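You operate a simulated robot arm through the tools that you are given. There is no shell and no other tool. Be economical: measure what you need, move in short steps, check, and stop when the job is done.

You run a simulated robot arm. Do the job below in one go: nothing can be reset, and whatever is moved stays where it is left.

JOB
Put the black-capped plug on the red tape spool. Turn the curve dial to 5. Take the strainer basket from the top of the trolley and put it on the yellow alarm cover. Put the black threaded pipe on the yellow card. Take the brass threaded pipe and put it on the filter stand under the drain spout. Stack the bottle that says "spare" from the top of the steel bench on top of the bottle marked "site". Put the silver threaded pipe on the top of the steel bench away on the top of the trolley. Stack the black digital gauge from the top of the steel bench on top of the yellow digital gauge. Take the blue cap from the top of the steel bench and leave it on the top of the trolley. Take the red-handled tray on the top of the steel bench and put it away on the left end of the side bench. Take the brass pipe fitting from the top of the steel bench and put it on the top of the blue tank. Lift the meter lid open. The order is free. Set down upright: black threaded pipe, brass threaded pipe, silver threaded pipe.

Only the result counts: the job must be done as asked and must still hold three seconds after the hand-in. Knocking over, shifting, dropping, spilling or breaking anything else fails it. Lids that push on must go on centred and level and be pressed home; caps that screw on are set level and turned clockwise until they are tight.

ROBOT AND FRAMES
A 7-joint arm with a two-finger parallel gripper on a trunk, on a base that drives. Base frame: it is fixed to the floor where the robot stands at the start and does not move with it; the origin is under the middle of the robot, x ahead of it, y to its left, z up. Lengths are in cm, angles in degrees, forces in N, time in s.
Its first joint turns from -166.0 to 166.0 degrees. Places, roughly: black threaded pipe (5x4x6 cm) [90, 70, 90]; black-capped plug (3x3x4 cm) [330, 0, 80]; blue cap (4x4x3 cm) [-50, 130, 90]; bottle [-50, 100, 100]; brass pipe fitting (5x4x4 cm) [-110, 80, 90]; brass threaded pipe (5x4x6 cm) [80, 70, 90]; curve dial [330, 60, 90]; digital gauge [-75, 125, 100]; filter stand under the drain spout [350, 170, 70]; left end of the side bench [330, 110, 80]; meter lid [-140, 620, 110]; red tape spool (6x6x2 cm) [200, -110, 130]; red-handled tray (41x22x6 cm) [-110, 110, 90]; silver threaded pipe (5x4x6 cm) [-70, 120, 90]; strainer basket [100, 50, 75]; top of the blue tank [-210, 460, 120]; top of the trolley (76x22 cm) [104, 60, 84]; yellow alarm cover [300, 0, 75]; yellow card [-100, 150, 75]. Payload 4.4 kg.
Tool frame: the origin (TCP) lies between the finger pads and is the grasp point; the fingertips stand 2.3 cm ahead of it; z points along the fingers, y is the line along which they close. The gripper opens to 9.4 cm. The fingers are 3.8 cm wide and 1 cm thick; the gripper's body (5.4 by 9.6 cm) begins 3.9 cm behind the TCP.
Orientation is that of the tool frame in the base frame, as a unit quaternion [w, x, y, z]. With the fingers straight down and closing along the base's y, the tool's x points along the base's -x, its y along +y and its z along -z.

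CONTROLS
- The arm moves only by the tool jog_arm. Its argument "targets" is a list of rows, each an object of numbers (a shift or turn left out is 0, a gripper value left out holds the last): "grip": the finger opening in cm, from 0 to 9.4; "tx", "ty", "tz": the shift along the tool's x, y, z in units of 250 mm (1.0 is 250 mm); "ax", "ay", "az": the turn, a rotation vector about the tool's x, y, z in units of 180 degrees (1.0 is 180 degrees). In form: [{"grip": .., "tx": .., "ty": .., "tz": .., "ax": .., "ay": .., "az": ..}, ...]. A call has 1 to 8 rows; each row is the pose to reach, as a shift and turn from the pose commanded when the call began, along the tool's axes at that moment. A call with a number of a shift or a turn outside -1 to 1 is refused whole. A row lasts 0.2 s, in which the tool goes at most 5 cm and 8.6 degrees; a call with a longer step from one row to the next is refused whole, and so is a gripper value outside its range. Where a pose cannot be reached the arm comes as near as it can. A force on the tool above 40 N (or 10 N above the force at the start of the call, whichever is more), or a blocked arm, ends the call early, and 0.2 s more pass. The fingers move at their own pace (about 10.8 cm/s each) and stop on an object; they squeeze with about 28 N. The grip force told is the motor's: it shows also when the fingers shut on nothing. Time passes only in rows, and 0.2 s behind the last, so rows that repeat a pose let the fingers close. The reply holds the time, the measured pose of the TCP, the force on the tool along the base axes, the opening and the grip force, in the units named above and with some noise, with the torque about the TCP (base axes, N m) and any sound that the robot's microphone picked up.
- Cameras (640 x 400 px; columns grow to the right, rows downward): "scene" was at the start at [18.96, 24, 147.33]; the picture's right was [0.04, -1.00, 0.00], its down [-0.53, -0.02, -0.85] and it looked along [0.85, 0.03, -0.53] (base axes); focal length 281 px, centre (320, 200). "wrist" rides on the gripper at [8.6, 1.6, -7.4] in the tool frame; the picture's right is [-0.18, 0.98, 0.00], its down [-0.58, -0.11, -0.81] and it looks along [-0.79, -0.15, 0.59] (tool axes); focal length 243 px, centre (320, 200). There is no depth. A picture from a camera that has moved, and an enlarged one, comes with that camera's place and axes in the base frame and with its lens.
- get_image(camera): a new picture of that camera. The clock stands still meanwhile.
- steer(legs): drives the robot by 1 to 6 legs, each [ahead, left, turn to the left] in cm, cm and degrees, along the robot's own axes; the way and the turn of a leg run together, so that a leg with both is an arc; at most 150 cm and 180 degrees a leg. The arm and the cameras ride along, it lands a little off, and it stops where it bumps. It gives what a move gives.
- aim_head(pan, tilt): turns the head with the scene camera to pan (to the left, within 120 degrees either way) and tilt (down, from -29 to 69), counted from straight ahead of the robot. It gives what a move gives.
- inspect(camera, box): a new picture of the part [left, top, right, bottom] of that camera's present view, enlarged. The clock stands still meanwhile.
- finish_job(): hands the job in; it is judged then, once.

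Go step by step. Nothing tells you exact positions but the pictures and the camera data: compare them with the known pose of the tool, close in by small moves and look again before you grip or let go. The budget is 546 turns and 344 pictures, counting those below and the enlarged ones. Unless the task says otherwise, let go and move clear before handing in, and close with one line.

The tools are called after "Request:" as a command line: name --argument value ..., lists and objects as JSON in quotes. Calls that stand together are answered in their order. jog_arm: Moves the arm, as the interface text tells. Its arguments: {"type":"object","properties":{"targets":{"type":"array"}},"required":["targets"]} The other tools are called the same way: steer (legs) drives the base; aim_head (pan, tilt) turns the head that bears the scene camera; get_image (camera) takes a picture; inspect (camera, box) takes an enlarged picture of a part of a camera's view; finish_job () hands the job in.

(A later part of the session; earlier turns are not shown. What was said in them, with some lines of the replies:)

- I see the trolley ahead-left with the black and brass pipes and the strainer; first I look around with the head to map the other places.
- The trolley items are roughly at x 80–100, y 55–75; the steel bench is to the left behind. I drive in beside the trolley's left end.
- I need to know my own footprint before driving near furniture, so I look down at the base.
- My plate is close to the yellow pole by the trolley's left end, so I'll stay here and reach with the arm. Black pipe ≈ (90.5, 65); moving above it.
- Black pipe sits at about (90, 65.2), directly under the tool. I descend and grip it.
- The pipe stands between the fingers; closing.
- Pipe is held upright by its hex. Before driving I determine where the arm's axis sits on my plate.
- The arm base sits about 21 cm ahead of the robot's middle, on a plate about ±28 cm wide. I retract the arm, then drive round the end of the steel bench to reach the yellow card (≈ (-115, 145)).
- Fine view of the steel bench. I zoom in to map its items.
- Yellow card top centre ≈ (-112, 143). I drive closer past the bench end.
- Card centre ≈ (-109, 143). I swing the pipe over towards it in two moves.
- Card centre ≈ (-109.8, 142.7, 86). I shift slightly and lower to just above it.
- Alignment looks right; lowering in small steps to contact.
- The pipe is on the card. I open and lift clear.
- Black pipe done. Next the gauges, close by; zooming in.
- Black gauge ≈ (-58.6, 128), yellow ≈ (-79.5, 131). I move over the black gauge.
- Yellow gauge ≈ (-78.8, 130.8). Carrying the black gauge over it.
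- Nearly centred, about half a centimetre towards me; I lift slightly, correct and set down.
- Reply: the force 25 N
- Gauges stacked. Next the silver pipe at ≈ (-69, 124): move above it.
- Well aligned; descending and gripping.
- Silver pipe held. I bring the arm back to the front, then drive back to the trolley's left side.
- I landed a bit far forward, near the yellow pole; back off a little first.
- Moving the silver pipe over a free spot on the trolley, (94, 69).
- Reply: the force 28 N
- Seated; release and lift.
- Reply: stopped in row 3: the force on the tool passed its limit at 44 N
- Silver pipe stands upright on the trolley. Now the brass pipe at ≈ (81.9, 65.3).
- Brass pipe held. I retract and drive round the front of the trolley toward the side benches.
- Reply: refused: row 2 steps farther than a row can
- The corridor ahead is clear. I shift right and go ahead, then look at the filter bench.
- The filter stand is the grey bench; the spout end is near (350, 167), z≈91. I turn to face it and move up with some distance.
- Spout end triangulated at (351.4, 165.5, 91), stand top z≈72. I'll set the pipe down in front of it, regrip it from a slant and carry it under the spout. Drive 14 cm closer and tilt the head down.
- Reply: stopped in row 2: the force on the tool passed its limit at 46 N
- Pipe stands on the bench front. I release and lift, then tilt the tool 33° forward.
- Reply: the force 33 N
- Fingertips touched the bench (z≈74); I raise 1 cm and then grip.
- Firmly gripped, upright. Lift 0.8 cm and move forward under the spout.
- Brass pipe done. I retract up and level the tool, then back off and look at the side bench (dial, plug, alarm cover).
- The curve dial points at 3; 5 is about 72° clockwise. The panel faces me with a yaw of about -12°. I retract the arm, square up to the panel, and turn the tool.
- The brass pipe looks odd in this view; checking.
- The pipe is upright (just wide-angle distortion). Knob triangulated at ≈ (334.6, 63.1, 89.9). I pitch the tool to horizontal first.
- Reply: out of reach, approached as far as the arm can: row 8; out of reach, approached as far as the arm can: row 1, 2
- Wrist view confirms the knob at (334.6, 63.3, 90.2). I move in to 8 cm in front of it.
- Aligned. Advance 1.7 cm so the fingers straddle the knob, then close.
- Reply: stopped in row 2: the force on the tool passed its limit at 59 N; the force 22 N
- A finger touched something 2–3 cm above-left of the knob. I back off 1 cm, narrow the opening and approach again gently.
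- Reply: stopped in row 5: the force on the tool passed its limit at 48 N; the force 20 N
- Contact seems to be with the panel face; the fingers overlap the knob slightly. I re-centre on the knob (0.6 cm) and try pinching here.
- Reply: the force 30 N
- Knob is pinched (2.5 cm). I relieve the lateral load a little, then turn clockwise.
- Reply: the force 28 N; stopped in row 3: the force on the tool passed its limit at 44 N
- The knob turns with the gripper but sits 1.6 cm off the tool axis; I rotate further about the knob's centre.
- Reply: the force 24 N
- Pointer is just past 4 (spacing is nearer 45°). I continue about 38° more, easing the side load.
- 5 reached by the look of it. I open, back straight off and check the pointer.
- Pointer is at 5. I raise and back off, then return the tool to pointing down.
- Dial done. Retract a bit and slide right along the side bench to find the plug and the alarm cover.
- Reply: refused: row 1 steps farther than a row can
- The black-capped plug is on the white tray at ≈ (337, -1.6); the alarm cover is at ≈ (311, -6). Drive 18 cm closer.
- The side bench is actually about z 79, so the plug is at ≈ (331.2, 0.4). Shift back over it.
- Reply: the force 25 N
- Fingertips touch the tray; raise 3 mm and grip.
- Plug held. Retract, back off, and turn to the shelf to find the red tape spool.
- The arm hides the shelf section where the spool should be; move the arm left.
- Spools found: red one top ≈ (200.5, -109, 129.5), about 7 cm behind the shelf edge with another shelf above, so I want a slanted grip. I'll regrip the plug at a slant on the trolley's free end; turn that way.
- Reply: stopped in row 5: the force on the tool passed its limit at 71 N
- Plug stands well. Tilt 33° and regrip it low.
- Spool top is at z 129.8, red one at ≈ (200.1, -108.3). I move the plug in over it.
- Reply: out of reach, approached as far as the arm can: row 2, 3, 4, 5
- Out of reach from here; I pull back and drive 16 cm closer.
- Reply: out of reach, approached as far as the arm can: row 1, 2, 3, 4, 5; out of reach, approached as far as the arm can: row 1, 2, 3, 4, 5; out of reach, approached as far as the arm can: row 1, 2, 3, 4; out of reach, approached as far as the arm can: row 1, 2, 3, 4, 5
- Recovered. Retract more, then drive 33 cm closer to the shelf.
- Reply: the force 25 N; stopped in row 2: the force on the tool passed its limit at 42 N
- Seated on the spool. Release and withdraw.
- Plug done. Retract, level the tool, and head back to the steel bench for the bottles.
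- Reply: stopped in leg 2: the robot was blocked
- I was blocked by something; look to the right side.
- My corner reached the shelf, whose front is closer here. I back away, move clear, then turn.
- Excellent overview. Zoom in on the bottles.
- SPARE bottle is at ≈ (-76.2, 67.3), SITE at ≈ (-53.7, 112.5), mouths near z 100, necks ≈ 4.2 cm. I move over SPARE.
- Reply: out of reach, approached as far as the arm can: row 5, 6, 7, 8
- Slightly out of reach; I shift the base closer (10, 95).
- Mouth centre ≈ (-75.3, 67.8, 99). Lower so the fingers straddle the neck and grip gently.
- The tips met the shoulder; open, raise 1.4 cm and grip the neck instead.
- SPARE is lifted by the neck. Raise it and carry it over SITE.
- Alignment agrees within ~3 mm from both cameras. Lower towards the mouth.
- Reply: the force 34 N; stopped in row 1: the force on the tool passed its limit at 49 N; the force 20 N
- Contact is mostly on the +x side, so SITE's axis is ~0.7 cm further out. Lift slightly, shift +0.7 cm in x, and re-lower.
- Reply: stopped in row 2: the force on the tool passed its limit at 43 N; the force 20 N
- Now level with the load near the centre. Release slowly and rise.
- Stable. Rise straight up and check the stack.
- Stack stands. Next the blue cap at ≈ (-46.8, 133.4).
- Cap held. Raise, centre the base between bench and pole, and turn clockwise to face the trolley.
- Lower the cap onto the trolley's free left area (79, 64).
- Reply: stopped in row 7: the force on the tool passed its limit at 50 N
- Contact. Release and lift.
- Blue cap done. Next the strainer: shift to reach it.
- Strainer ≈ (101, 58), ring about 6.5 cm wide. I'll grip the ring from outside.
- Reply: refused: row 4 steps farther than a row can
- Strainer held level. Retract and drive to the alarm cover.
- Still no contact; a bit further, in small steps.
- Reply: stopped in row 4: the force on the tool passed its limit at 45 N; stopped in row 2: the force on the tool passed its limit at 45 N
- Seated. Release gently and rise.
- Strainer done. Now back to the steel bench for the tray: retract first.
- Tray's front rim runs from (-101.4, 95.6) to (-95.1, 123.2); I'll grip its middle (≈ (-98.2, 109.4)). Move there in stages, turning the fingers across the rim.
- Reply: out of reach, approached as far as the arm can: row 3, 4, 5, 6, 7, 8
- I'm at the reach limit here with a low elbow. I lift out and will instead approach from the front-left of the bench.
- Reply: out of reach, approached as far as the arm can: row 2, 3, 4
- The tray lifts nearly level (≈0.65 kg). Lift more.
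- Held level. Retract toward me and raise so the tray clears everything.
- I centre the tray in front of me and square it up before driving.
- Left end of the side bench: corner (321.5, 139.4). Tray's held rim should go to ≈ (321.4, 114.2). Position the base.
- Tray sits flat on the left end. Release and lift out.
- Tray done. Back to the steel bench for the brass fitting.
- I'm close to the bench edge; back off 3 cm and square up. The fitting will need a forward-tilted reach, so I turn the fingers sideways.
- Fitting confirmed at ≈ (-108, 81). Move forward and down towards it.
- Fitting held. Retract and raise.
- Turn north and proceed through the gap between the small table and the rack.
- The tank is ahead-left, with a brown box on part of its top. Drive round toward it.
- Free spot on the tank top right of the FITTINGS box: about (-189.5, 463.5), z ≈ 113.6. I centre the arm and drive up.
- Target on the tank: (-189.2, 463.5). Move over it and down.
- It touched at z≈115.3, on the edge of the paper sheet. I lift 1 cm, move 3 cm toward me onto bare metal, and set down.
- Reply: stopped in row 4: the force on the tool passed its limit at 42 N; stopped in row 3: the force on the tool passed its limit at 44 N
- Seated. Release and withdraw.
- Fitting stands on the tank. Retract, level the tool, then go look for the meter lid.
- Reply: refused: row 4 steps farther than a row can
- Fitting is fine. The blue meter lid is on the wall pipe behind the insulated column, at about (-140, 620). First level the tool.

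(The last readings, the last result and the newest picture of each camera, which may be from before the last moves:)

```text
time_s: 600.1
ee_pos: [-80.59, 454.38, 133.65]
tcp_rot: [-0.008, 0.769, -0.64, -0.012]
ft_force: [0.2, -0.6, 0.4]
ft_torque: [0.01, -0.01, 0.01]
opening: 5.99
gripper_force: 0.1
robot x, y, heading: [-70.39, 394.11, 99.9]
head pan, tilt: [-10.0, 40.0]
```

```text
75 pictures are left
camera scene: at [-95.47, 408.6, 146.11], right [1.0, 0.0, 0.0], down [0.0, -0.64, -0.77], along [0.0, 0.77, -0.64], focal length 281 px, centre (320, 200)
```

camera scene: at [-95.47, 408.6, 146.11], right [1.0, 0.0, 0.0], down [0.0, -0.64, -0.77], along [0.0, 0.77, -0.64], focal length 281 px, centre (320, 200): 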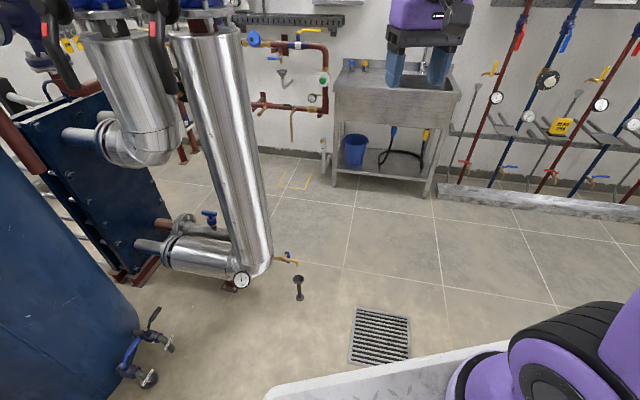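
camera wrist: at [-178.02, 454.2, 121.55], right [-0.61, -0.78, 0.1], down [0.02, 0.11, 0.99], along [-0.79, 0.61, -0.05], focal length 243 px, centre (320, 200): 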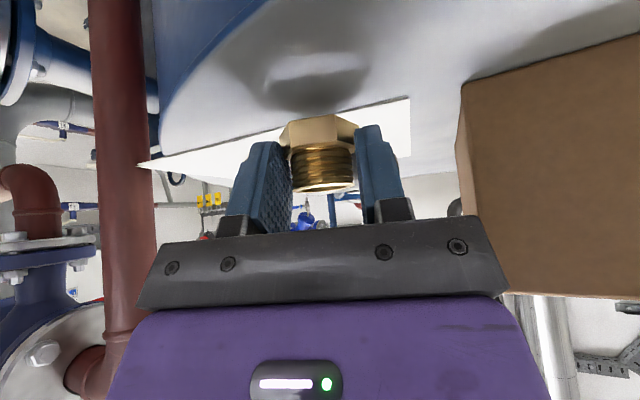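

Request:
steer --legs '[[0, 0, -9.9], [0, -3, 0], [128, 0, 0]]'

Request:
aim_head --pan 50 --tilt 25

Request:
get_image --camera "scene"

```text
time_s: 607.6
ee_pos: [-65.57, 583.06, 133.64]
tcp_rot: [-0.008, 0.707, -0.707, -0.011]
ft_force: [0.4, 0.1, -1.2]
ft_torque: [-0.03, 0.02, 0.0]
opening: 6.0
gripper_force: 0.1
robot x, y, heading: [-66.54, 521.91, 89.1]
head pan, tilt: [-10.0, 40.0]
```

```text
time_s: 608.9
ee_pos: [-65.62, 583.0, 133.66]
tcp_rot: [0.008, -0.706, 0.708, 0.011]
ft_force: [-0.3, -0.2, 0.3]
ft_torque: [0.01, 0.0, 0.03]
opening: 5.98
gripper_force: 0.1
robot x, y, heading: [-66.62, 522.17, 89.2]
head pan, tilt: [50.0, 25.0]
```

```text
74 pictures are left
camera scene: at [-97.17, 538.44, 148.43], right [0.65, 0.76, 0.0], down [0.32, -0.28, -0.91], along [-0.69, 0.59, -0.42], focal length 281 px, centre (320, 200)
```

scene: 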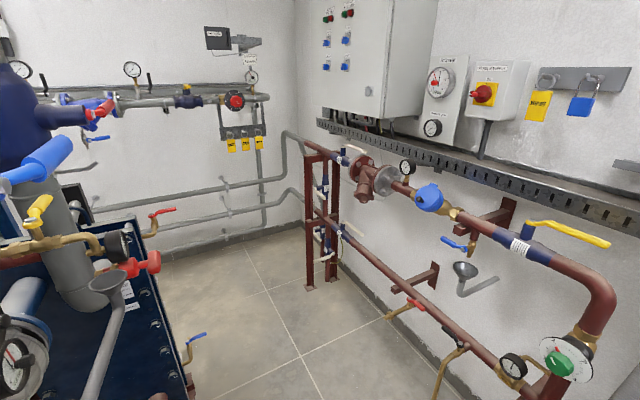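

Request:
inspect --camera "scene" --box '[380, 150, 500, 250]'

Request:
inspect --camera "scene" --box '[405, 170, 465, 220]'

```text
4.00 times, centred on (440, 200) of scene
camera zoom: at [-97.17, 538.44, 148.43], right [0.65, 0.76, 0.0], down [0.32, -0.28, -0.91], along [-0.69, 0.59, -0.42], focal length 1122 px, centre (-160, 200)
```

zoom: 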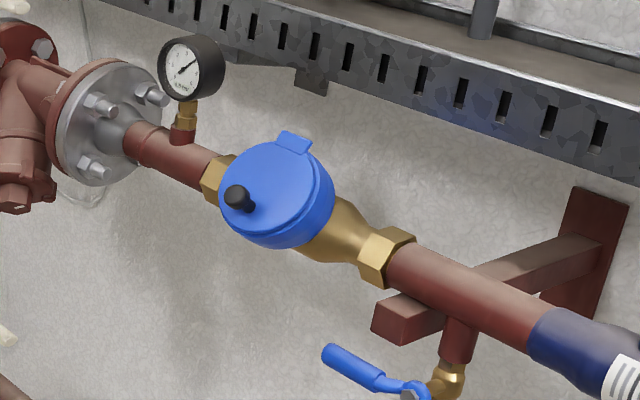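

```text
8.00 times, centred on (435, 195) of scene
camera zoom: at [-97.17, 538.44, 148.43], right [0.65, 0.76, 0.0], down [0.32, -0.28, -0.91], along [-0.69, 0.59, -0.42], focal length 2245 px, centre (-600, 240)
```

zoom: 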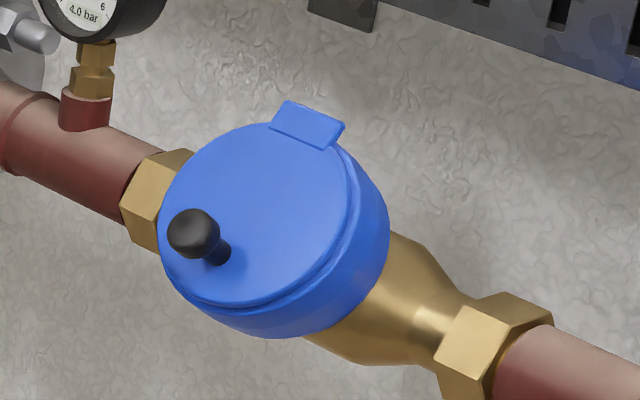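

The lid is hinged at its wall side with a black knob at the front; plane tilted ≈30°. I'll grip the knob sideways and swing it up around the hinge. Drive in closer.

Request:
steer --legs '[[20, 0, 0], [6, 16, 31]]'

Request:
aim_head --pan 20 --tilt 30

Request:
get_image --camera "scene"

```text
time_s: 612.0
ee_pos: [-114.32, 596.23, 133.59]
tcp_rot: [-0.004, 0.872, -0.49, -0.013]
ft_force: [-0.9, -0.2, -0.3]
ft_torque: [0.01, 0.01, 0.0]
opening: 6.01
gripper_force: 0.0
robot x, y, heading: [-83.53, 543.6, 120.9]
head pan, tilt: [50.0, 25.0]
```

```text
time_s: 613.0
ee_pos: [-114.26, 596.2, 133.6]
tcp_rot: [-0.005, 0.872, -0.489, -0.013]
ft_force: [-0.1, 0.1, 0.1]
ft_torque: [0.04, 0.03, 0.02]
opening: 5.99
gripper_force: 0.1
robot x, y, heading: [-83.62, 543.41, 120.8]
head pan, tilt: [20.0, 30.0]
```

```text
71 pictures are left
camera scene: at [-115.83, 545.91, 147.64], right [0.63, 0.77, 0.0], down [0.39, -0.32, -0.87], along [-0.67, 0.55, -0.5], focal length 281 px, centre (320, 200)
```

scene: 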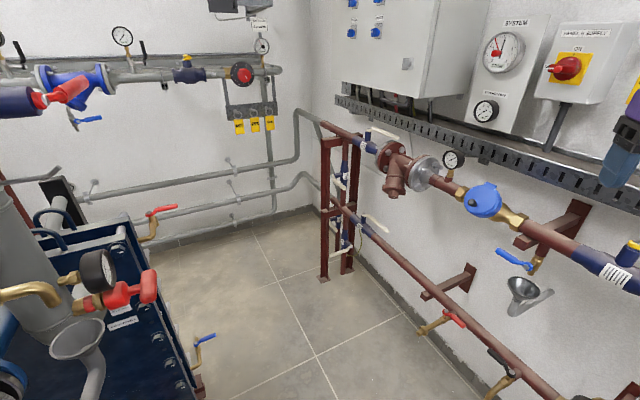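

Request:
aim_head --pan -5 --tilt 32

Request:
get_image --camera "scene"

Request:
inspect --camera "scene" --box '[240, 130, 380, 250]'

```text
time_s: 613.9
ee_pos: [-114.25, 596.25, 133.52]
tcp_rot: [-0.005, 0.871, -0.49, -0.013]
ft_force: [-0.6, -0.7, 0.7]
ft_torque: [-0.05, 0.02, -0.01]
opening: 5.98
gripper_force: 0.0
robot x, y, heading: [-83.17, 543.58, 120.5]
head pan, tilt: [-5.0, 32.0]
```

```text
70 pictures are left
camera scene: at [-112.71, 548.26, 147.32], right [0.9, 0.43, 0.0], down [0.23, -0.48, -0.85], along [-0.37, 0.76, -0.53], focal length 281 px, centre (320, 200)
```

scene: 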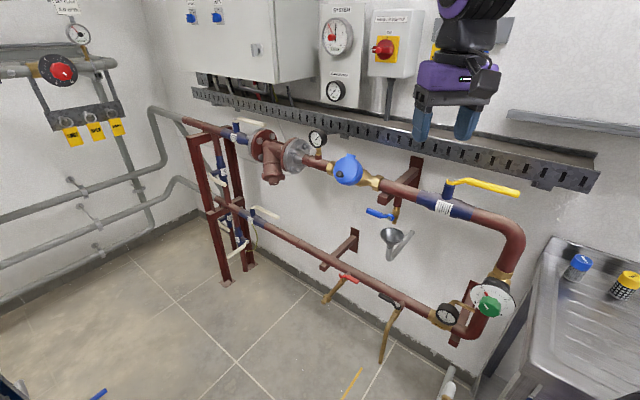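

```text
3.33 times, centred on (310, 190) of scene
camera zoom: at [-112.71, 548.26, 147.32], right [0.9, 0.43, 0.0], down [0.23, -0.48, -0.85], along [-0.37, 0.76, -0.53], focal length 935 px, centre (353, 233)
```

zoom: 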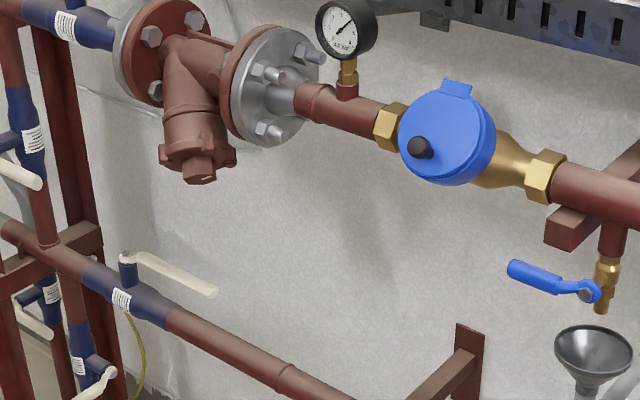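

Triangulated: hinge (-138.8, 625.1, 112.7), knob (-140.2, 619.7, 108.9); hinge axis along the wall. I turn the fingers parallel to the hinge axis and tilt the tool 45° toward the wall.

Request:
jog_arm --targets '[{"grip": 5, "az": 0.041}, {"az": 0.082}, {"az": 0.123}, {"az": 0.164}, {"az": 0.205}, {"az": 0.2456}]'

Request:
jog_arm --targets '[{"ay": -0.042}, {"ay": -0.084}, {"ay": -0.126}, {"ay": -0.168}, {"ay": -0.21}, {"ay": -0.25}]'

Request:
get_image --camera "wrist"

```text
time_s: 615.3
ee_pos: [-114.25, 596.28, 133.51]
tcp_rot: [0.0, -0.621, 0.783, 0.013]
ft_force: [0.1, 0.4, 1.4]
ft_torque: [0.01, -0.02, 0.0]
opening: 5.0
gripper_force: 0.0
robot x, y, heading: [-83.57, 543.71, 120.5]
head pan, tilt: [-5.0, 32.0]
```

```text
time_s: 616.7
ee_pos: [-114.27, 596.16, 133.53]
tcp_rot: [0.3, -0.57, 0.723, 0.251]
ft_force: [-0.1, 0.4, -0.8]
ft_torque: [-0.02, -0.01, -0.03]
opening: 4.97
gripper_force: 0.1
robot x, y, heading: [-83.24, 543.43, 120.7]
head pan, tilt: [-5.0, 32.0]
```

```text
68 pictures are left
camera wrist: at [-118.47, 585.59, 132.68], right [-0.93, 0.34, 0.15], down [0.09, -0.2, 0.98], along [0.37, 0.92, 0.16], focal length 243 px, centre (320, 200)
```

wrist: 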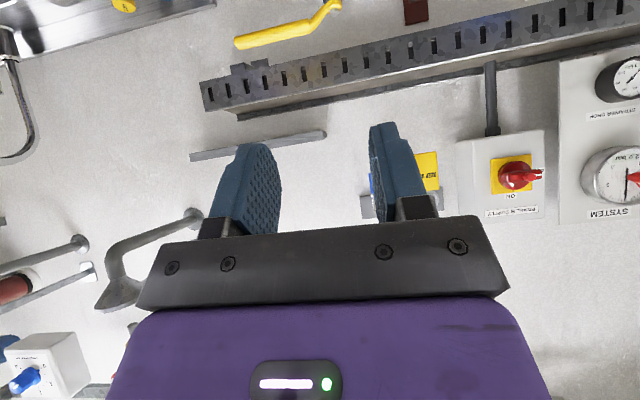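

Request:
jog_arm --targets '[{"ty": 0.19}, {"ty": 0.38}, {"ty": 0.57}, {"ty": 0.76}, {"ty": 0.95}]'

Request:
jog_arm --targets '[{"ty": 0.06, "tx": 0.06, "tz": 0.14}, {"ty": 0.12, "tx": 0.12, "tz": 0.28}, {"ty": 0.18, "tx": 0.18, "tz": 0.42}, {"ty": 0.22, "tx": 0.21, "tz": 0.56}, {"ty": 0.25, "tx": 0.245, "tz": 0.65}]'

Request:
get_image --camera "wrist"

Request:
get_image --camera "scene"

```text
time_s: 617.9
ee_pos: [-137.36, 601.45, 134.03]
tcp_rot: [0.299, -0.57, 0.723, 0.25]
ft_force: [0.5, -0.9, 0.0]
ft_torque: [-0.03, 0.05, 0.03]
opening: 5.0
gripper_force: 0.0
robot x, y, heading: [-83.43, 543.35, 120.8]
head pan, tilt: [-5.0, 32.0]
```

```text
time_s: 619.1
ee_pos: [-142.08, 610.26, 118.48]
tcp_rot: [0.3, -0.57, 0.723, 0.25]
ft_force: [-0.3, 0.2, 0.3]
ft_torque: [-0.04, -0.01, -0.03]
opening: 4.97
gripper_force: 0.1
robot x, y, heading: [-83.57, 543.48, 120.8]
head pan, tilt: [-5.0, 32.0]
```

```text
67 pictures are left
camera wrist: at [-146.31, 599.6, 117.62], right [-0.93, 0.34, 0.15], down [0.09, -0.2, 0.98], along [0.37, 0.92, 0.16], focal length 243 px, centre (320, 200)
```

wrist: 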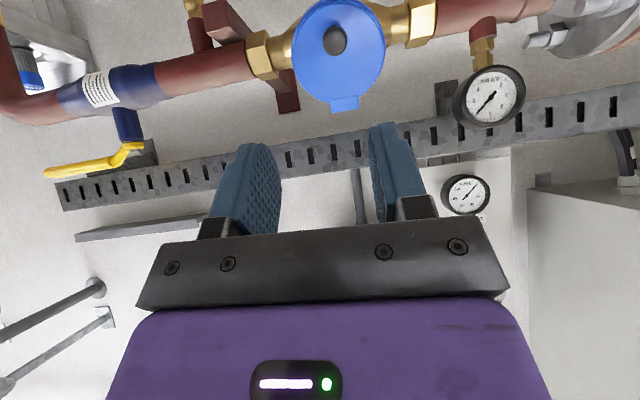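

```text
66 pictures are left
camera scene: at [-112.67, 548.24, 147.33], right [0.9, 0.43, 0.0], down [0.23, -0.48, -0.85], along [-0.37, 0.76, -0.53], focal length 281 px, centre (320, 200)
```

scene: 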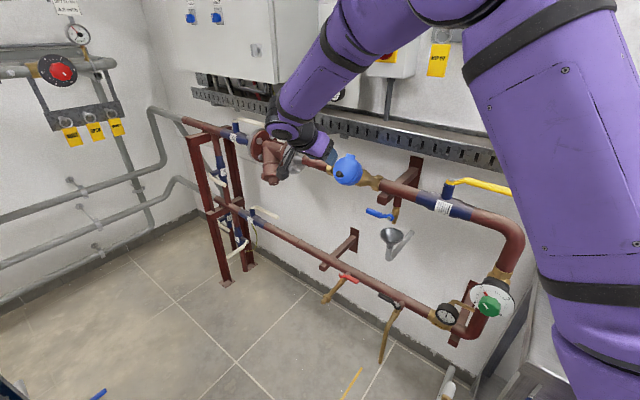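

Request:
jog_arm --targets '[{"ty": 0.016, "tz": 0.08}, {"ty": 0.032, "tz": 0.16}, {"ty": 0.032, "tz": 0.24}, {"ty": 0.032, "tz": 0.24}]'

Request:
get_image --camera "wrist"

Request:
inspect --camera "scene" --box '[260, 90, 400, 220]'

```text
time_s: 620.1
ee_pos: [-142.13, 614.64, 114.5]
tcp_rot: [0.299, -0.571, 0.723, 0.251]
ft_force: [-0.7, 0.3, -0.8]
ft_torque: [-0.01, -0.01, -0.02]
opening: 5.01
gripper_force: 0.1
robot x, y, heading: [-83.12, 543.63, 120.6]
head pan, tilt: [-5.0, 32.0]
```

```text
65 pictures are left
camera wrist: at [-146.32, 604.01, 113.47], right [-0.93, 0.34, 0.15], down [0.09, -0.2, 0.98], along [0.37, 0.92, 0.15], focal length 243 px, centre (320, 200)
```

wrist: 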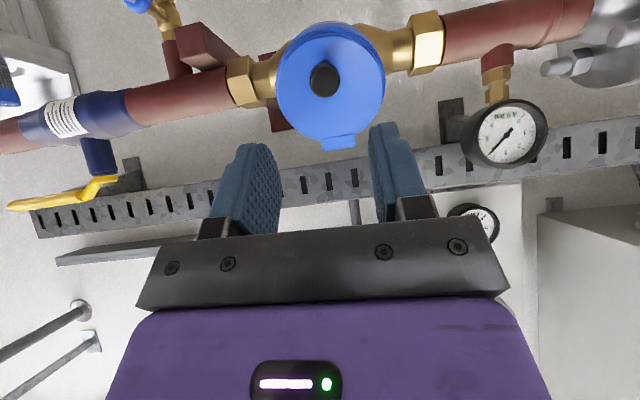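

```text
3.08 times, centred on (330, 155) of scene
camera zoom: at [-112.71, 548.25, 147.32], right [0.9, 0.43, 0.0], down [0.23, -0.48, -0.85], along [-0.37, 0.76, -0.53], focal length 863 px, centre (289, 338)
```

zoom: 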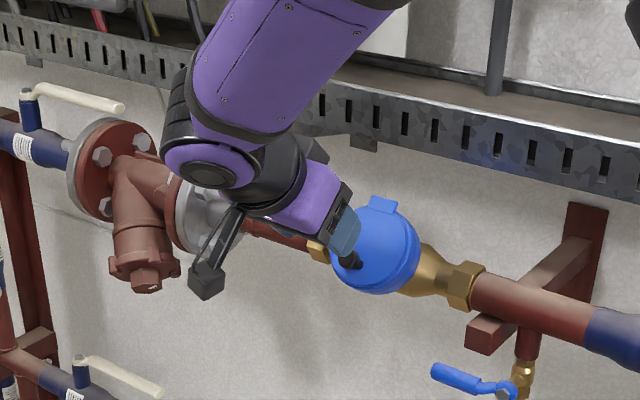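

Request:
jog_arm --targets '[{"ty": 0.012, "tz": 0.08}, {"ty": 0.012, "tz": 0.16}, {"ty": 0.012, "tz": 0.22}, {"ty": 0.012, "tz": 0.22}]'

Request:
get_image --camera "wrist"

```text
time_s: 621.1
ee_pos: [-141.65, 618.67, 110.48]
tcp_rot: [0.299, -0.571, 0.722, 0.251]
ft_force: [-0.1, -0.4, -0.4]
ft_torque: [-0.01, 0.02, 0.02]
opening: 5.0
gripper_force: 0.0
robot x, y, heading: [-83.36, 543.53, 121.0]
head pan, tilt: [-5.0, 32.0]
```

```text
63 pictures are left
camera wrist: at [-145.8, 607.95, 109.61], right [-0.93, 0.34, 0.15], down [0.09, -0.2, 0.98], along [0.37, 0.92, 0.15], focal length 243 px, centre (320, 200)
```

wrist: 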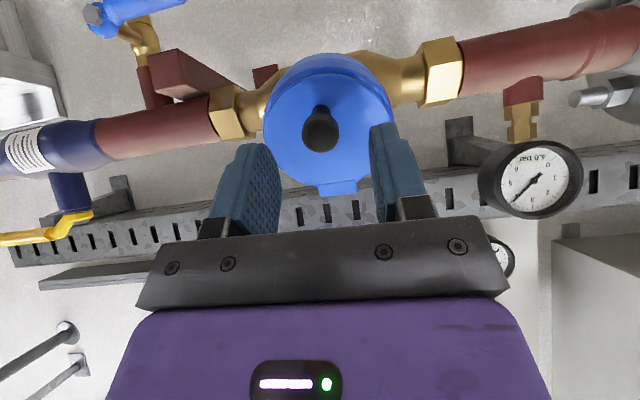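

Request:
jog_arm --targets '[{"tz": 0.03}, {"tz": 0.06}, {"tz": 0.088}, {"tz": 0.088}]'

Request:
get_image --camera "wrist"

```text
time_s: 622.1
ee_pos: [-141.15, 620.21, 108.96]
tcp_rot: [0.299, -0.57, 0.723, 0.25]
ft_force: [0.1, -0.5, -0.6]
ft_torque: [0.03, 0.01, 0.0]
opening: 5.0
gripper_force: 0.0
robot x, y, heading: [-83.5, 543.41, 120.6]
head pan, tilt: [-5.0, 32.0]
```

```text
62 pictures are left
camera wrist: at [-145.44, 609.48, 108.1], right [-0.93, 0.34, 0.15], down [0.09, -0.2, 0.98], along [0.37, 0.92, 0.15], focal length 243 px, centre (320, 200)
```

wrist: 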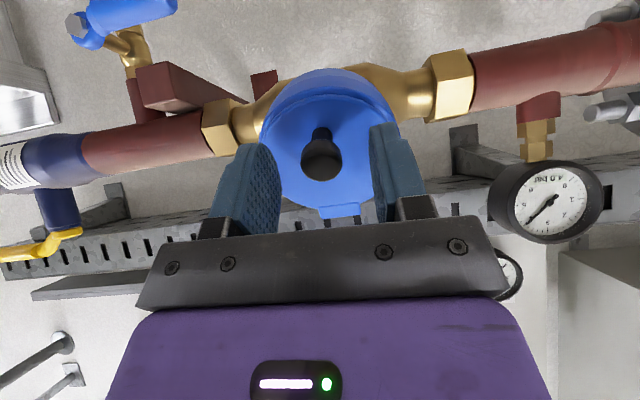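

Knob is between the fingertips (about 1.5 cm ahead of the TCP). Close on it.

Request:
jog_arm --targets '[{"tz": 0.012}, {"tz": 0.012, "grip": 0}, {"tz": 0.012, "grip": 0}, {"tz": 0.012, "grip": 0}, {"tz": 0.012, "grip": 0}]'

Request:
get_image --camera "wrist"

```text
time_s: 623.3
ee_pos: [-141.22, 620.31, 108.85]
tcp_rot: [0.299, -0.571, 0.722, 0.251]
ft_force: [-8.9, 2.9, 1.8]
ft_torque: [0.05, -0.06, -0.1]
opening: 2.02
gripper_force: 44.5
robot x, y, heading: [-83.88, 543.57, 120.7]
head pan, tilt: [-5.0, 32.0]
```

```text
61 pictures are left
camera wrist: at [-145.48, 609.67, 107.88], right [-0.93, 0.34, 0.15], down [0.09, -0.2, 0.98], along [0.36, 0.92, 0.15], focal length 243 px, centre (320, 200)
```

wrist: 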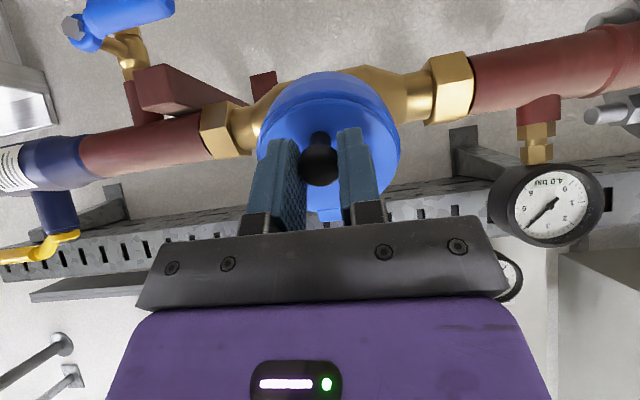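

Knob gripped. Now swing it up around the hinge, first 22°.

Request:
jog_arm --targets '[{"tx": -0.0081, "tz": -0.0329, "ay": 0.0417}, {"tx": -0.0204, "tz": -0.0646, "ay": 0.0833}, {"tx": -0.0367, "tz": -0.094, "ay": 0.125}]'

Request:
get_image --camera "wrist"

Request:
inspect --camera "scene" --box '[260, 90, 400, 220]'

```text
time_s: 624.1
ee_pos: [-141.49, 619.44, 111.13]
tcp_rot: [0.152, -0.608, 0.767, 0.135]
ft_force: [-18.0, 26.2, 16.6]
ft_torque: [1.0, -0.21, -0.11]
opening: 2.05
gripper_force: 45.3
robot x, y, heading: [-83.32, 543.68, 120.5]
head pan, tilt: [-5.0, 32.0]
```

```text
60 pictures are left
camera wrist: at [-145.46, 609.26, 114.66], right [-0.92, 0.38, 0.1], down [0.18, 0.18, 0.97], along [0.35, 0.91, -0.23], focal length 243 px, centre (320, 200)
```

wrist: 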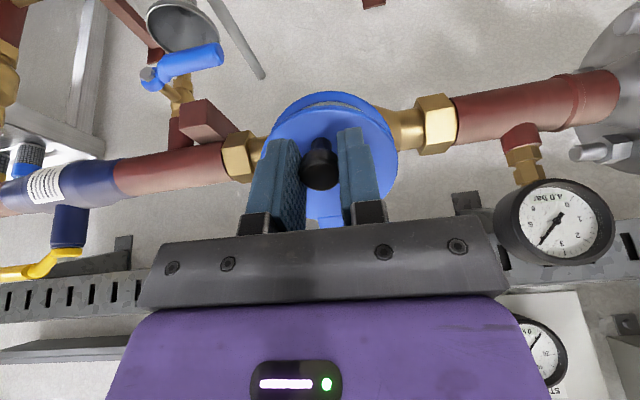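

```text
3.08 times, centred on (330, 155) of scene
camera zoom: at [-112.78, 548.34, 147.31], right [0.9, 0.43, 0.0], down [0.23, -0.48, -0.85], along [-0.37, 0.76, -0.53], focal length 863 px, centre (289, 338)
```

zoom: 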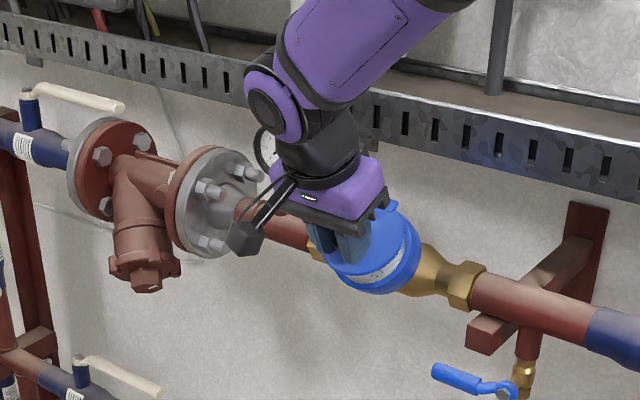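

The lid is lifting (dial visible). Continue with a small inward correction.

Request:
jog_arm --targets '[{"tx": -0.015, "tz": -0.034, "ay": 0.0417}, {"tx": -0.0308, "tz": -0.064, "ay": 0.0833}, {"tx": -0.0489, "tz": -0.0927, "ay": 0.125}]'

Request:
get_image --camera "wrist"

Request:
inspect --camera "scene" --box '[260, 90, 400, 220]'

```text
time_s: 624.9
ee_pos: [-141.52, 619.28, 113.67]
tcp_rot: [0.0, -0.624, 0.781, 0.012]
ft_force: [-25.9, 12.1, 12.5]
ft_torque: [1.15, -0.27, 0.04]
opening: 2.03
gripper_force: 45.2
robot x, y, heading: [-83.63, 543.42, 120.9]
head pan, tilt: [-5.0, 32.0]
```

```text
58 pictures are left
camera wrist: at [-144.91, 611.21, 121.08], right [-0.92, 0.4, 0.02], down [0.25, 0.53, 0.81], along [0.31, 0.75, -0.58], focal length 243 px, centre (320, 200)
```

wrist: 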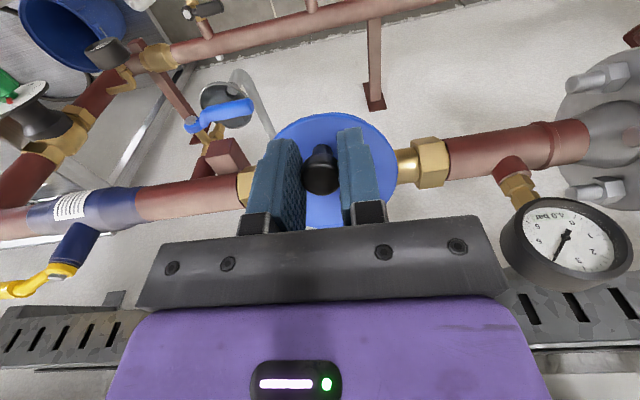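

```text
3.08 times, centred on (330, 155) of scene
camera zoom: at [-112.81, 548.24, 147.3], right [0.9, 0.43, 0.0], down [0.23, -0.48, -0.85], along [-0.37, 0.76, -0.53], focal length 863 px, centre (289, 338)
```

zoom: 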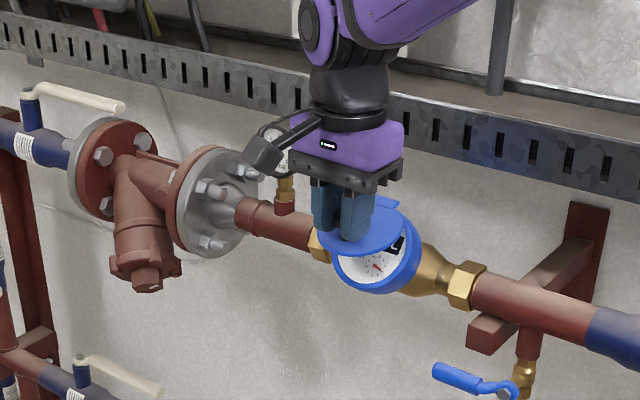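

Lid is horizontal now. Continue upward, tilting the tool slightly more.

Request:
jog_arm --targets '[{"tx": -0.0052, "tz": -0.0352, "ty": 0.006, "ay": 0.028}, {"tx": -0.016, "tz": -0.0688, "ty": 0.006, "ay": 0.056}, {"tx": -0.0308, "tz": -0.1016, "ty": 0.006, "ay": 0.083}]'

Request:
get_image --camera "wrist"

Request:
inspect --camera "scene" --box '[260, 90, 400, 220]'

```text
time_s: 625.7
ee_pos: [-141.36, 620.22, 115.92]
tcp_rot: [-0.103, -0.62, 0.775, -0.071]
ft_force: [-15.1, -2.7, -14.2]
ft_torque: [-1.27, 0.14, 0.03]
opening: 2.04
gripper_force: 45.3
robot x, y, heading: [-83.34, 543.25, 120.9]
head pan, tilt: [-5.0, 32.0]
```

```text
56 pictures are left
camera wrist: at [-144.28, 614.12, 125.47], right [-0.92, 0.39, -0.03], down [0.29, 0.72, 0.64], along [0.27, 0.58, -0.77], focal length 243 px, centre (320, 200)
```

wrist: 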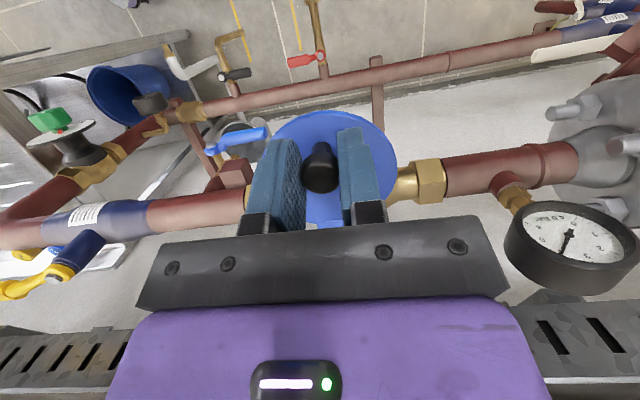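

```text
3.08 times, centred on (330, 155) of scene
camera zoom: at [-112.82, 548.28, 147.3], right [0.9, 0.43, 0.0], down [0.23, -0.48, -0.85], along [-0.37, 0.76, -0.53], focal length 863 px, centre (289, 338)
```

zoom: 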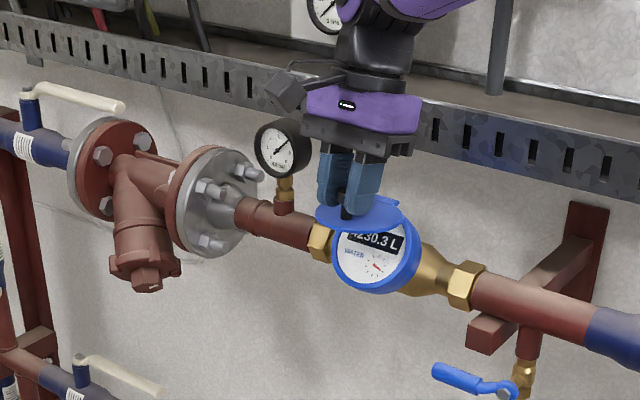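

Request:
jog_arm --targets '[{"tx": -0.0061, "tz": -0.0344, "ty": 0.004}, {"tx": -0.0175, "tz": -0.0676, "ty": 0.004}, {"tx": -0.0326, "tz": -0.099, "ty": 0.004}]'

Request:
get_image --camera "wrist"

Request:
inspect --camera "scene" --box '[260, 90, 400, 220]'

```text
time_s: 626.5
ee_pos: [-141.1, 621.51, 118.44]
tcp_rot: [-0.101, -0.62, 0.775, -0.07]
ft_force: [-5.9, -11.3, -10.8]
ft_torque: [-1.32, 0.17, 0.06]
opening: 2.02
gripper_force: 45.1
robot x, y, heading: [-83.53, 543.36, 120.5]
head pan, tilt: [-5.0, 32.0]
```

```text
54 pictures are left
camera wrist: at [-143.95, 615.48, 127.88], right [-0.92, 0.39, -0.03], down [0.29, 0.71, 0.64], along [0.27, 0.58, -0.77], focal length 243 px, centre (320, 200)
```

wrist: 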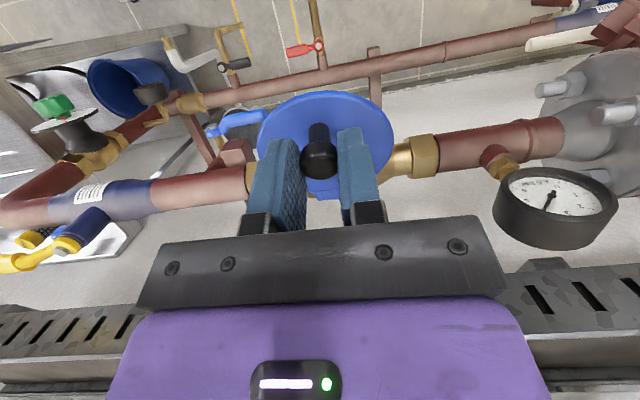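

```text
3.08 times, centred on (330, 155) of scene
camera zoom: at [-112.76, 548.24, 147.31], right [0.9, 0.43, 0.0], down [0.23, -0.48, -0.85], along [-0.37, 0.76, -0.53], focal length 863 px, centre (289, 338)
```

zoom: 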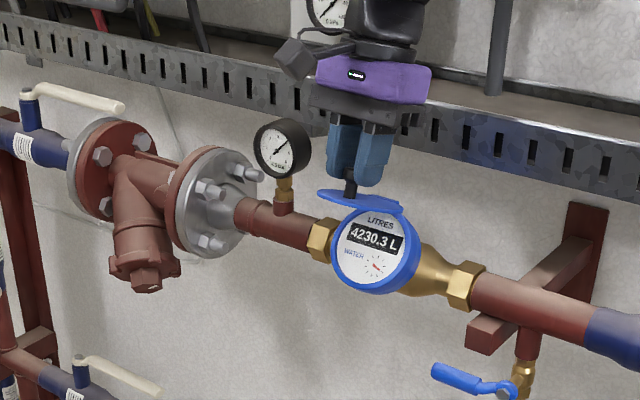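

Lid is about 90° open. Push on a little further.

Request:
jog_arm --targets '[{"tx": -0.01, "tz": -0.014}, {"tx": -0.019, "tz": -0.0279}, {"tx": -0.0305, "tz": -0.041}, {"tx": -0.0422, "tz": -0.054}, {"tx": -0.0555, "tz": -0.065}, {"tx": -0.0693, "tz": -0.0766}]'

Request:
inspect --camera "scene" --box '[260, 90, 400, 220]'

```text
time_s: 627.9
ee_pos: [-140.58, 623.42, 120.04]
tcp_rot: [-0.102, -0.62, 0.775, -0.068]
ft_force: [-10.2, -19.9, 4.6]
ft_torque: [-1.44, 0.17, 0.17]
opening: 2.02
gripper_force: 44.8
robot x, y, heading: [-83.69, 543.29, 120.7]
head pan, tilt: [-5.0, 32.0]
```

```text
3.08 times, centred on (330, 155) of scene
camera zoom: at [-112.76, 548.14, 147.32], right [0.9, 0.43, 0.0], down [0.23, -0.48, -0.85], along [-0.37, 0.76, -0.53], focal length 863 px, centre (289, 338)
```

zoom: 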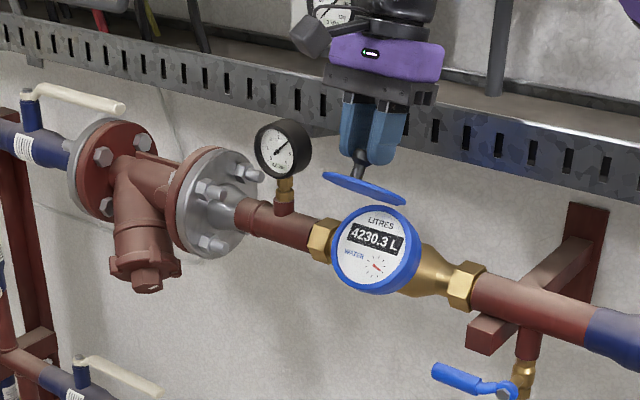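

Request:
jog_arm --targets '[{"tx": -0.005, "tz": -0.018}, {"tx": -0.0198, "tz": -0.0343}, {"tx": -0.036, "tz": -0.05}, {"tx": -0.0532, "tz": -0.064}]'

Request:
inspect --camera "scene" --box '[260, 90, 400, 220]'

Request:
get_image --camera "wrist"

```text
time_s: 628.9
ee_pos: [-140.23, 625.17, 121.03]
tcp_rot: [-0.101, -0.62, 0.775, -0.068]
ft_force: [-16.3, -10.2, -8.0]
ft_torque: [-1.27, 0.34, -0.01]
opening: 2.01
gripper_force: 44.4
robot x, y, heading: [-83.23, 543.42, 120.6]
head pan, tilt: [-5.0, 32.0]
```

```text
3.08 times, centred on (330, 155) of scene
camera zoom: at [-112.82, 548.25, 147.3], right [0.9, 0.43, 0.0], down [0.23, -0.48, -0.85], along [-0.37, 0.76, -0.53], focal length 863 px, centre (289, 338)
```

zoom: 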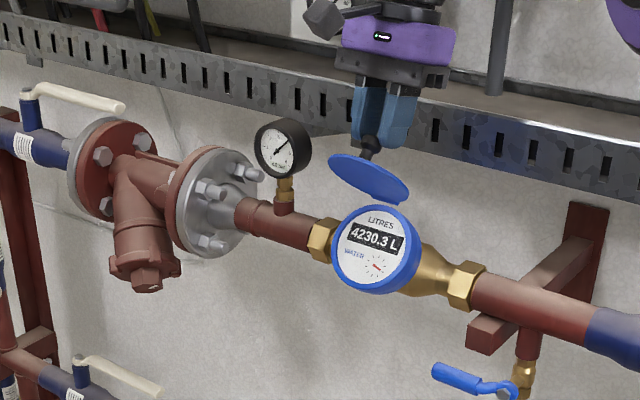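

```text
50 pictures are left
camera wrist: at [-143.12, 619.24, 130.52], right [-0.92, 0.39, -0.03], down [0.29, 0.71, 0.64], along [0.27, 0.58, -0.77], focal length 243 px, centre (320, 200)
```

wrist: 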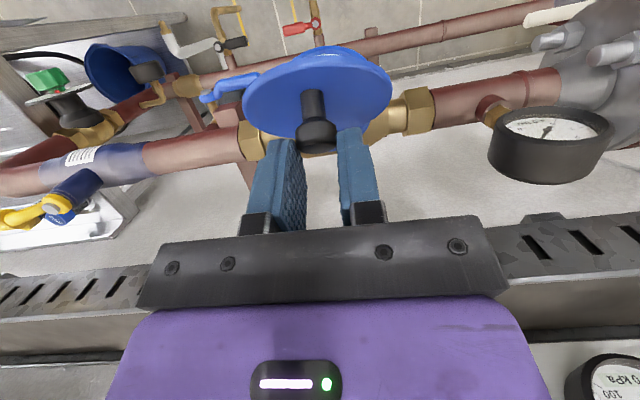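

Request:
jog_arm --targets '[{"tx": -0.022, "tz": -0.013}, {"tx": -0.044, "tz": -0.023}, {"tx": -0.066, "tz": -0.03}, {"tx": -0.088, "tz": -0.034}]'

Request:
inspect --camera "scene" --box '[260, 90, 400, 220]'

```text
time_s: 629.9
ee_pos: [-139.29, 627.84, 121.51]
tcp_rot: [-0.1, -0.619, 0.776, -0.067]
ft_force: [0.0, 0.9, -0.6]
ft_torque: [-0.02, 0.0, -0.03]
opening: 0.0
gripper_force: 42.4
robot x, y, heading: [-83.5, 543.6, 120.7]
head pan, tilt: [-5.0, 32.0]
```

```text
3.08 times, centred on (330, 155) of scene
camera zoom: at [-112.68, 548.32, 147.32], right [0.9, 0.43, 0.0], down [0.23, -0.48, -0.85], along [-0.37, 0.76, -0.53], focal length 863 px, centre (289, 338)
```

zoom: 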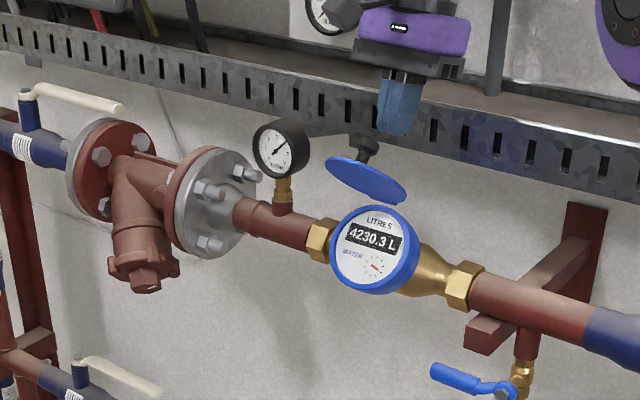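

The knob slipped out, but the lid stays up well past horizontal. Lift clear and check it holds.

Request:
jog_arm --targets '[{"tx": 0.035, "tz": -0.13}, {"tx": 0.07, "tz": -0.26}, {"tx": 0.11, "tz": -0.4}, {"tx": 0.25, "tz": -0.44}, {"tx": 0.42, "tz": -0.44}, {"tx": 0.6, "tz": -0.44}]'

Request:
inspect --camera "scene" --box '[260, 90, 400, 220]'

Request:
inspect --camera "scene" --box '[310, 130, 370, 190]'

```text
time_s: 631.3
ee_pos: [-141.84, 616.08, 135.59]
tcp_rot: [-0.102, -0.619, 0.776, -0.069]
ft_force: [0.1, -0.5, -0.8]
ft_torque: [-0.11, 0.02, 0.0]
opening: 0.0
gripper_force: 42.9
robot x, y, heading: [-83.6, 543.02, 120.7]
head pan, tilt: [-5.0, 32.0]
```

```text
3.08 times, centred on (330, 155) of scene
camera zoom: at [-112.7, 548.36, 147.32], right [0.9, 0.43, 0.0], down [0.23, -0.48, -0.85], along [-0.37, 0.76, -0.53], focal length 863 px, centre (289, 338)
```

zoom: 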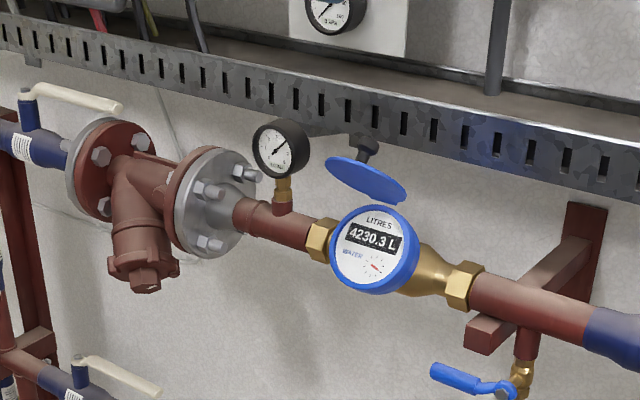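

```text
6.67 times, centred on (340, 160) of scene
camera zoom: at [-112.7, 548.36, 147.32], right [0.9, 0.43, 0.0], down [0.23, -0.48, -0.85], along [-0.37, 0.76, -0.53], focal length 1871 px, centre (187, 467)
```

zoom: 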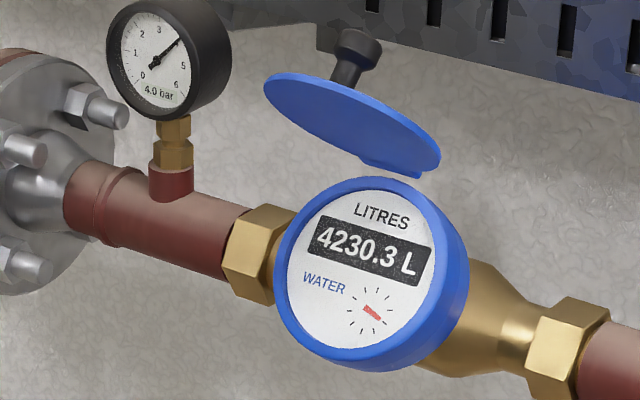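

The lid holds by itself. To be safe I nudge it further open: go in front of the raised lid with closed vertical fingers and push gently toward the wall.

Request:
jog_arm --targets '[{"tx": 0.04, "tz": 0.01, "ay": -0.042}, {"tx": 0.04, "tz": 0.15, "ay": -0.083}, {"tx": 0.0, "tz": 0.32, "ay": -0.083}, {"tx": -0.05, "tz": 0.48, "ay": -0.083}, {"tx": -0.1, "tz": 0.62, "ay": -0.083}, {"tx": -0.13, "tz": 0.706, "ay": -0.083}, {"tx": -0.13, "tz": 0.706, "ay": -0.083}]'

Request:
get_image --camera "wrist"

Request:
inspect --camera "scene" --box '[260, 90, 400, 220]'

```text
time_s: 632.9
ee_pos: [-142.54, 615.02, 117.78]
tcp_rot: [-0.001, -0.623, 0.782, 0.013]
ft_force: [-0.4, 0.3, -0.1]
ft_torque: [0.01, -0.01, -0.02]
opening: 0.01
gripper_force: 42.5
robot x, y, heading: [-83.59, 543.5, 120.7]
head pan, tilt: [-5.0, 32.0]
```

```text
46 pictures are left
camera wrist: at [-146.0, 606.76, 125.25], right [-0.92, 0.4, 0.02], down [0.25, 0.53, 0.81], along [0.31, 0.75, -0.58], focal length 243 px, centre (320, 200)
```

wrist: 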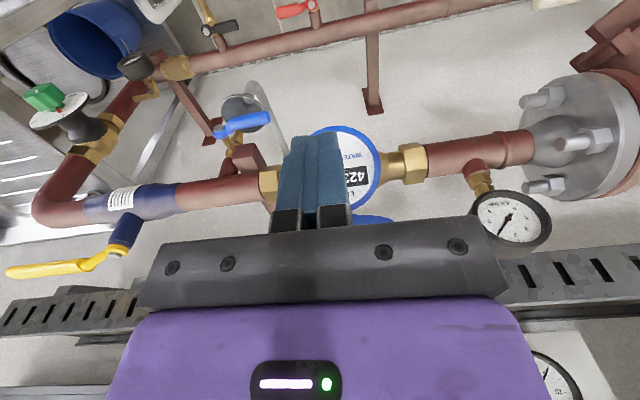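

```text
3.08 times, centred on (330, 155) of scene
camera zoom: at [-112.71, 548.26, 147.32], right [0.9, 0.43, 0.0], down [0.23, -0.48, -0.85], along [-0.37, 0.76, -0.53], focal length 863 px, centre (289, 338)
```

zoom: 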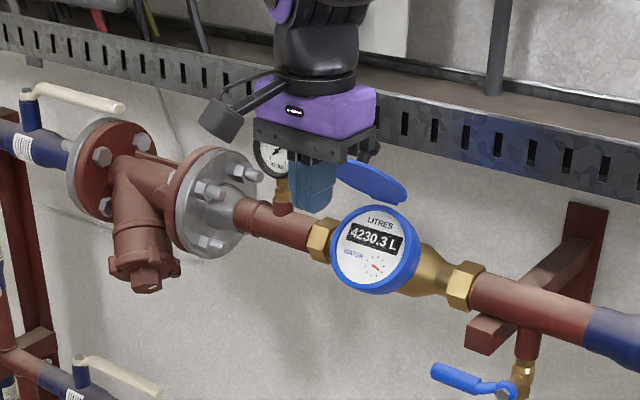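

Request:
jog_arm --targets '[{"tx": -0.04}, {"tx": -0.07}, {"tx": -0.1}, {"tx": -0.125}, {"tx": -0.15}]'

Request:
inspect --camera "scene" --box '[260, 90, 400, 220]'

```text
time_s: 634.1
ee_pos: [-141.61, 618.53, 117.93]
tcp_rot: [-0.001, -0.623, 0.782, 0.013]
ft_force: [-0.3, -1.2, -0.1]
ft_torque: [0.01, 0.05, 0.05]
opening: 0.01
gripper_force: 42.6
robot x, y, heading: [-83.41, 543.3, 120.6]
head pan, tilt: [-5.0, 32.0]
```

```text
3.08 times, centred on (330, 155) of scene
camera zoom: at [-112.71, 548.25, 147.32], right [0.9, 0.43, 0.0], down [0.23, -0.48, -0.85], along [-0.37, 0.76, -0.53], focal length 863 px, centre (289, 338)
```

zoom: 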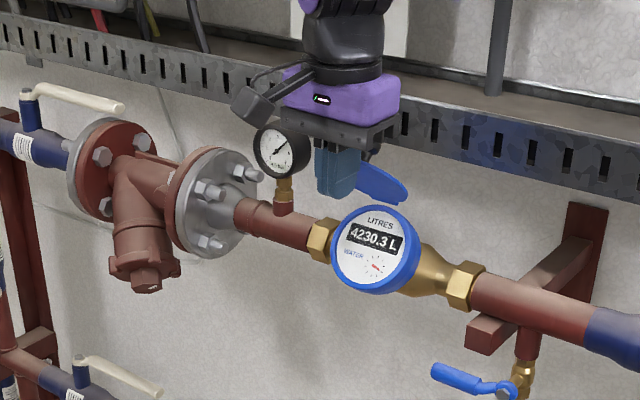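

Request:
jog_arm --targets '[{"tx": -0.025}, {"tx": -0.05}, {"tx": -0.075}, {"tx": -0.1}]'

Request:
inspect --camera "scene" --box '[260, 90, 400, 220]'

```text
time_s: 634.7
ee_pos: [-141.82, 618.9, 117.82]
tcp_rot: [-0.004, -0.626, 0.78, 0.009]
ft_force: [1.8, -15.9, 2.3]
ft_torque: [0.23, 0.04, -0.13]
opening: 0.02
gripper_force: 42.6
robot x, y, heading: [-83.43, 543.14, 120.5]
head pan, tilt: [-5.0, 32.0]
stopped in row 3: the force on the tool passed its limit at 46 N (the readings are from after the stop); the commanded pose is now the measured one
```

```text
3.08 times, centred on (330, 155) of scene
camera zoom: at [-112.69, 548.09, 147.33], right [0.9, 0.43, 0.0], down [0.23, -0.48, -0.85], along [-0.37, 0.76, -0.53], focal length 863 px, centre (289, 338)
```

zoom: 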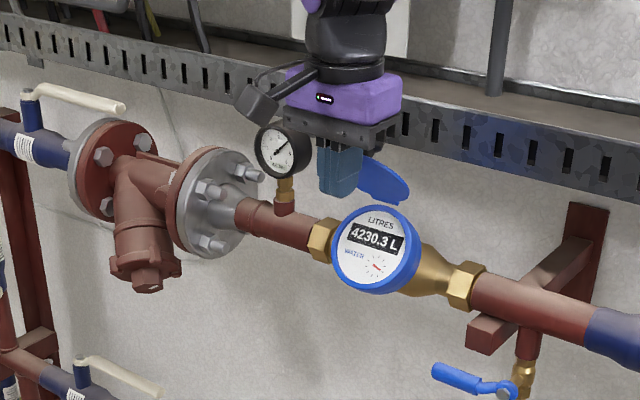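

The lid is at its stop. Back away and verify it stays open.

Request:
jog_arm --targets '[{"tx": 0.08}, {"tx": 0.2, "tz": -0.05}, {"tx": 0.35, "tz": -0.15}, {"tx": 0.5, "tz": -0.27}, {"tx": 0.65, "tz": -0.38}]'

Request:
inspect --camera "scene" --box '[260, 90, 400, 220]'

```text
time_s: 635.9
ee_pos: [-145.12, 603.24, 127.15]
tcp_rot: [-0.001, -0.625, 0.781, 0.009]
ft_force: [-0.3, 1.4, -0.1]
ft_torque: [-0.06, 0.01, 0.01]
opening: 0.01
gripper_force: 42.6
robot x, y, heading: [-83.26, 543.34, 120.7]
head pan, tilt: [-5.0, 32.0]
```

```text
3.08 times, centred on (330, 155) of scene
camera zoom: at [-112.71, 548.29, 147.32], right [0.9, 0.43, 0.0], down [0.23, -0.48, -0.85], along [-0.37, 0.76, -0.53], focal length 863 px, centre (289, 338)
```

zoom: 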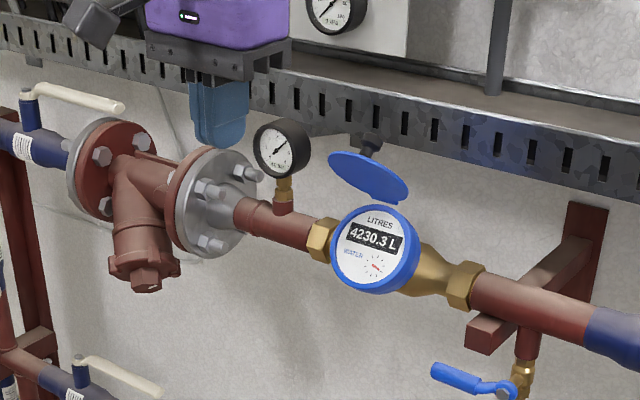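

All twelve parts of the job look finished and the last one, the meter lid, holds open with the hand clear. I hand the job in.

Request:
finish_job

```text
The job is handed in.
```

I handed the job in with all twelve parts done as far as the cameras showed. The curve dial points at about 5, and the yellow alarm cover looked slightly shifted when I set the strainer on it.
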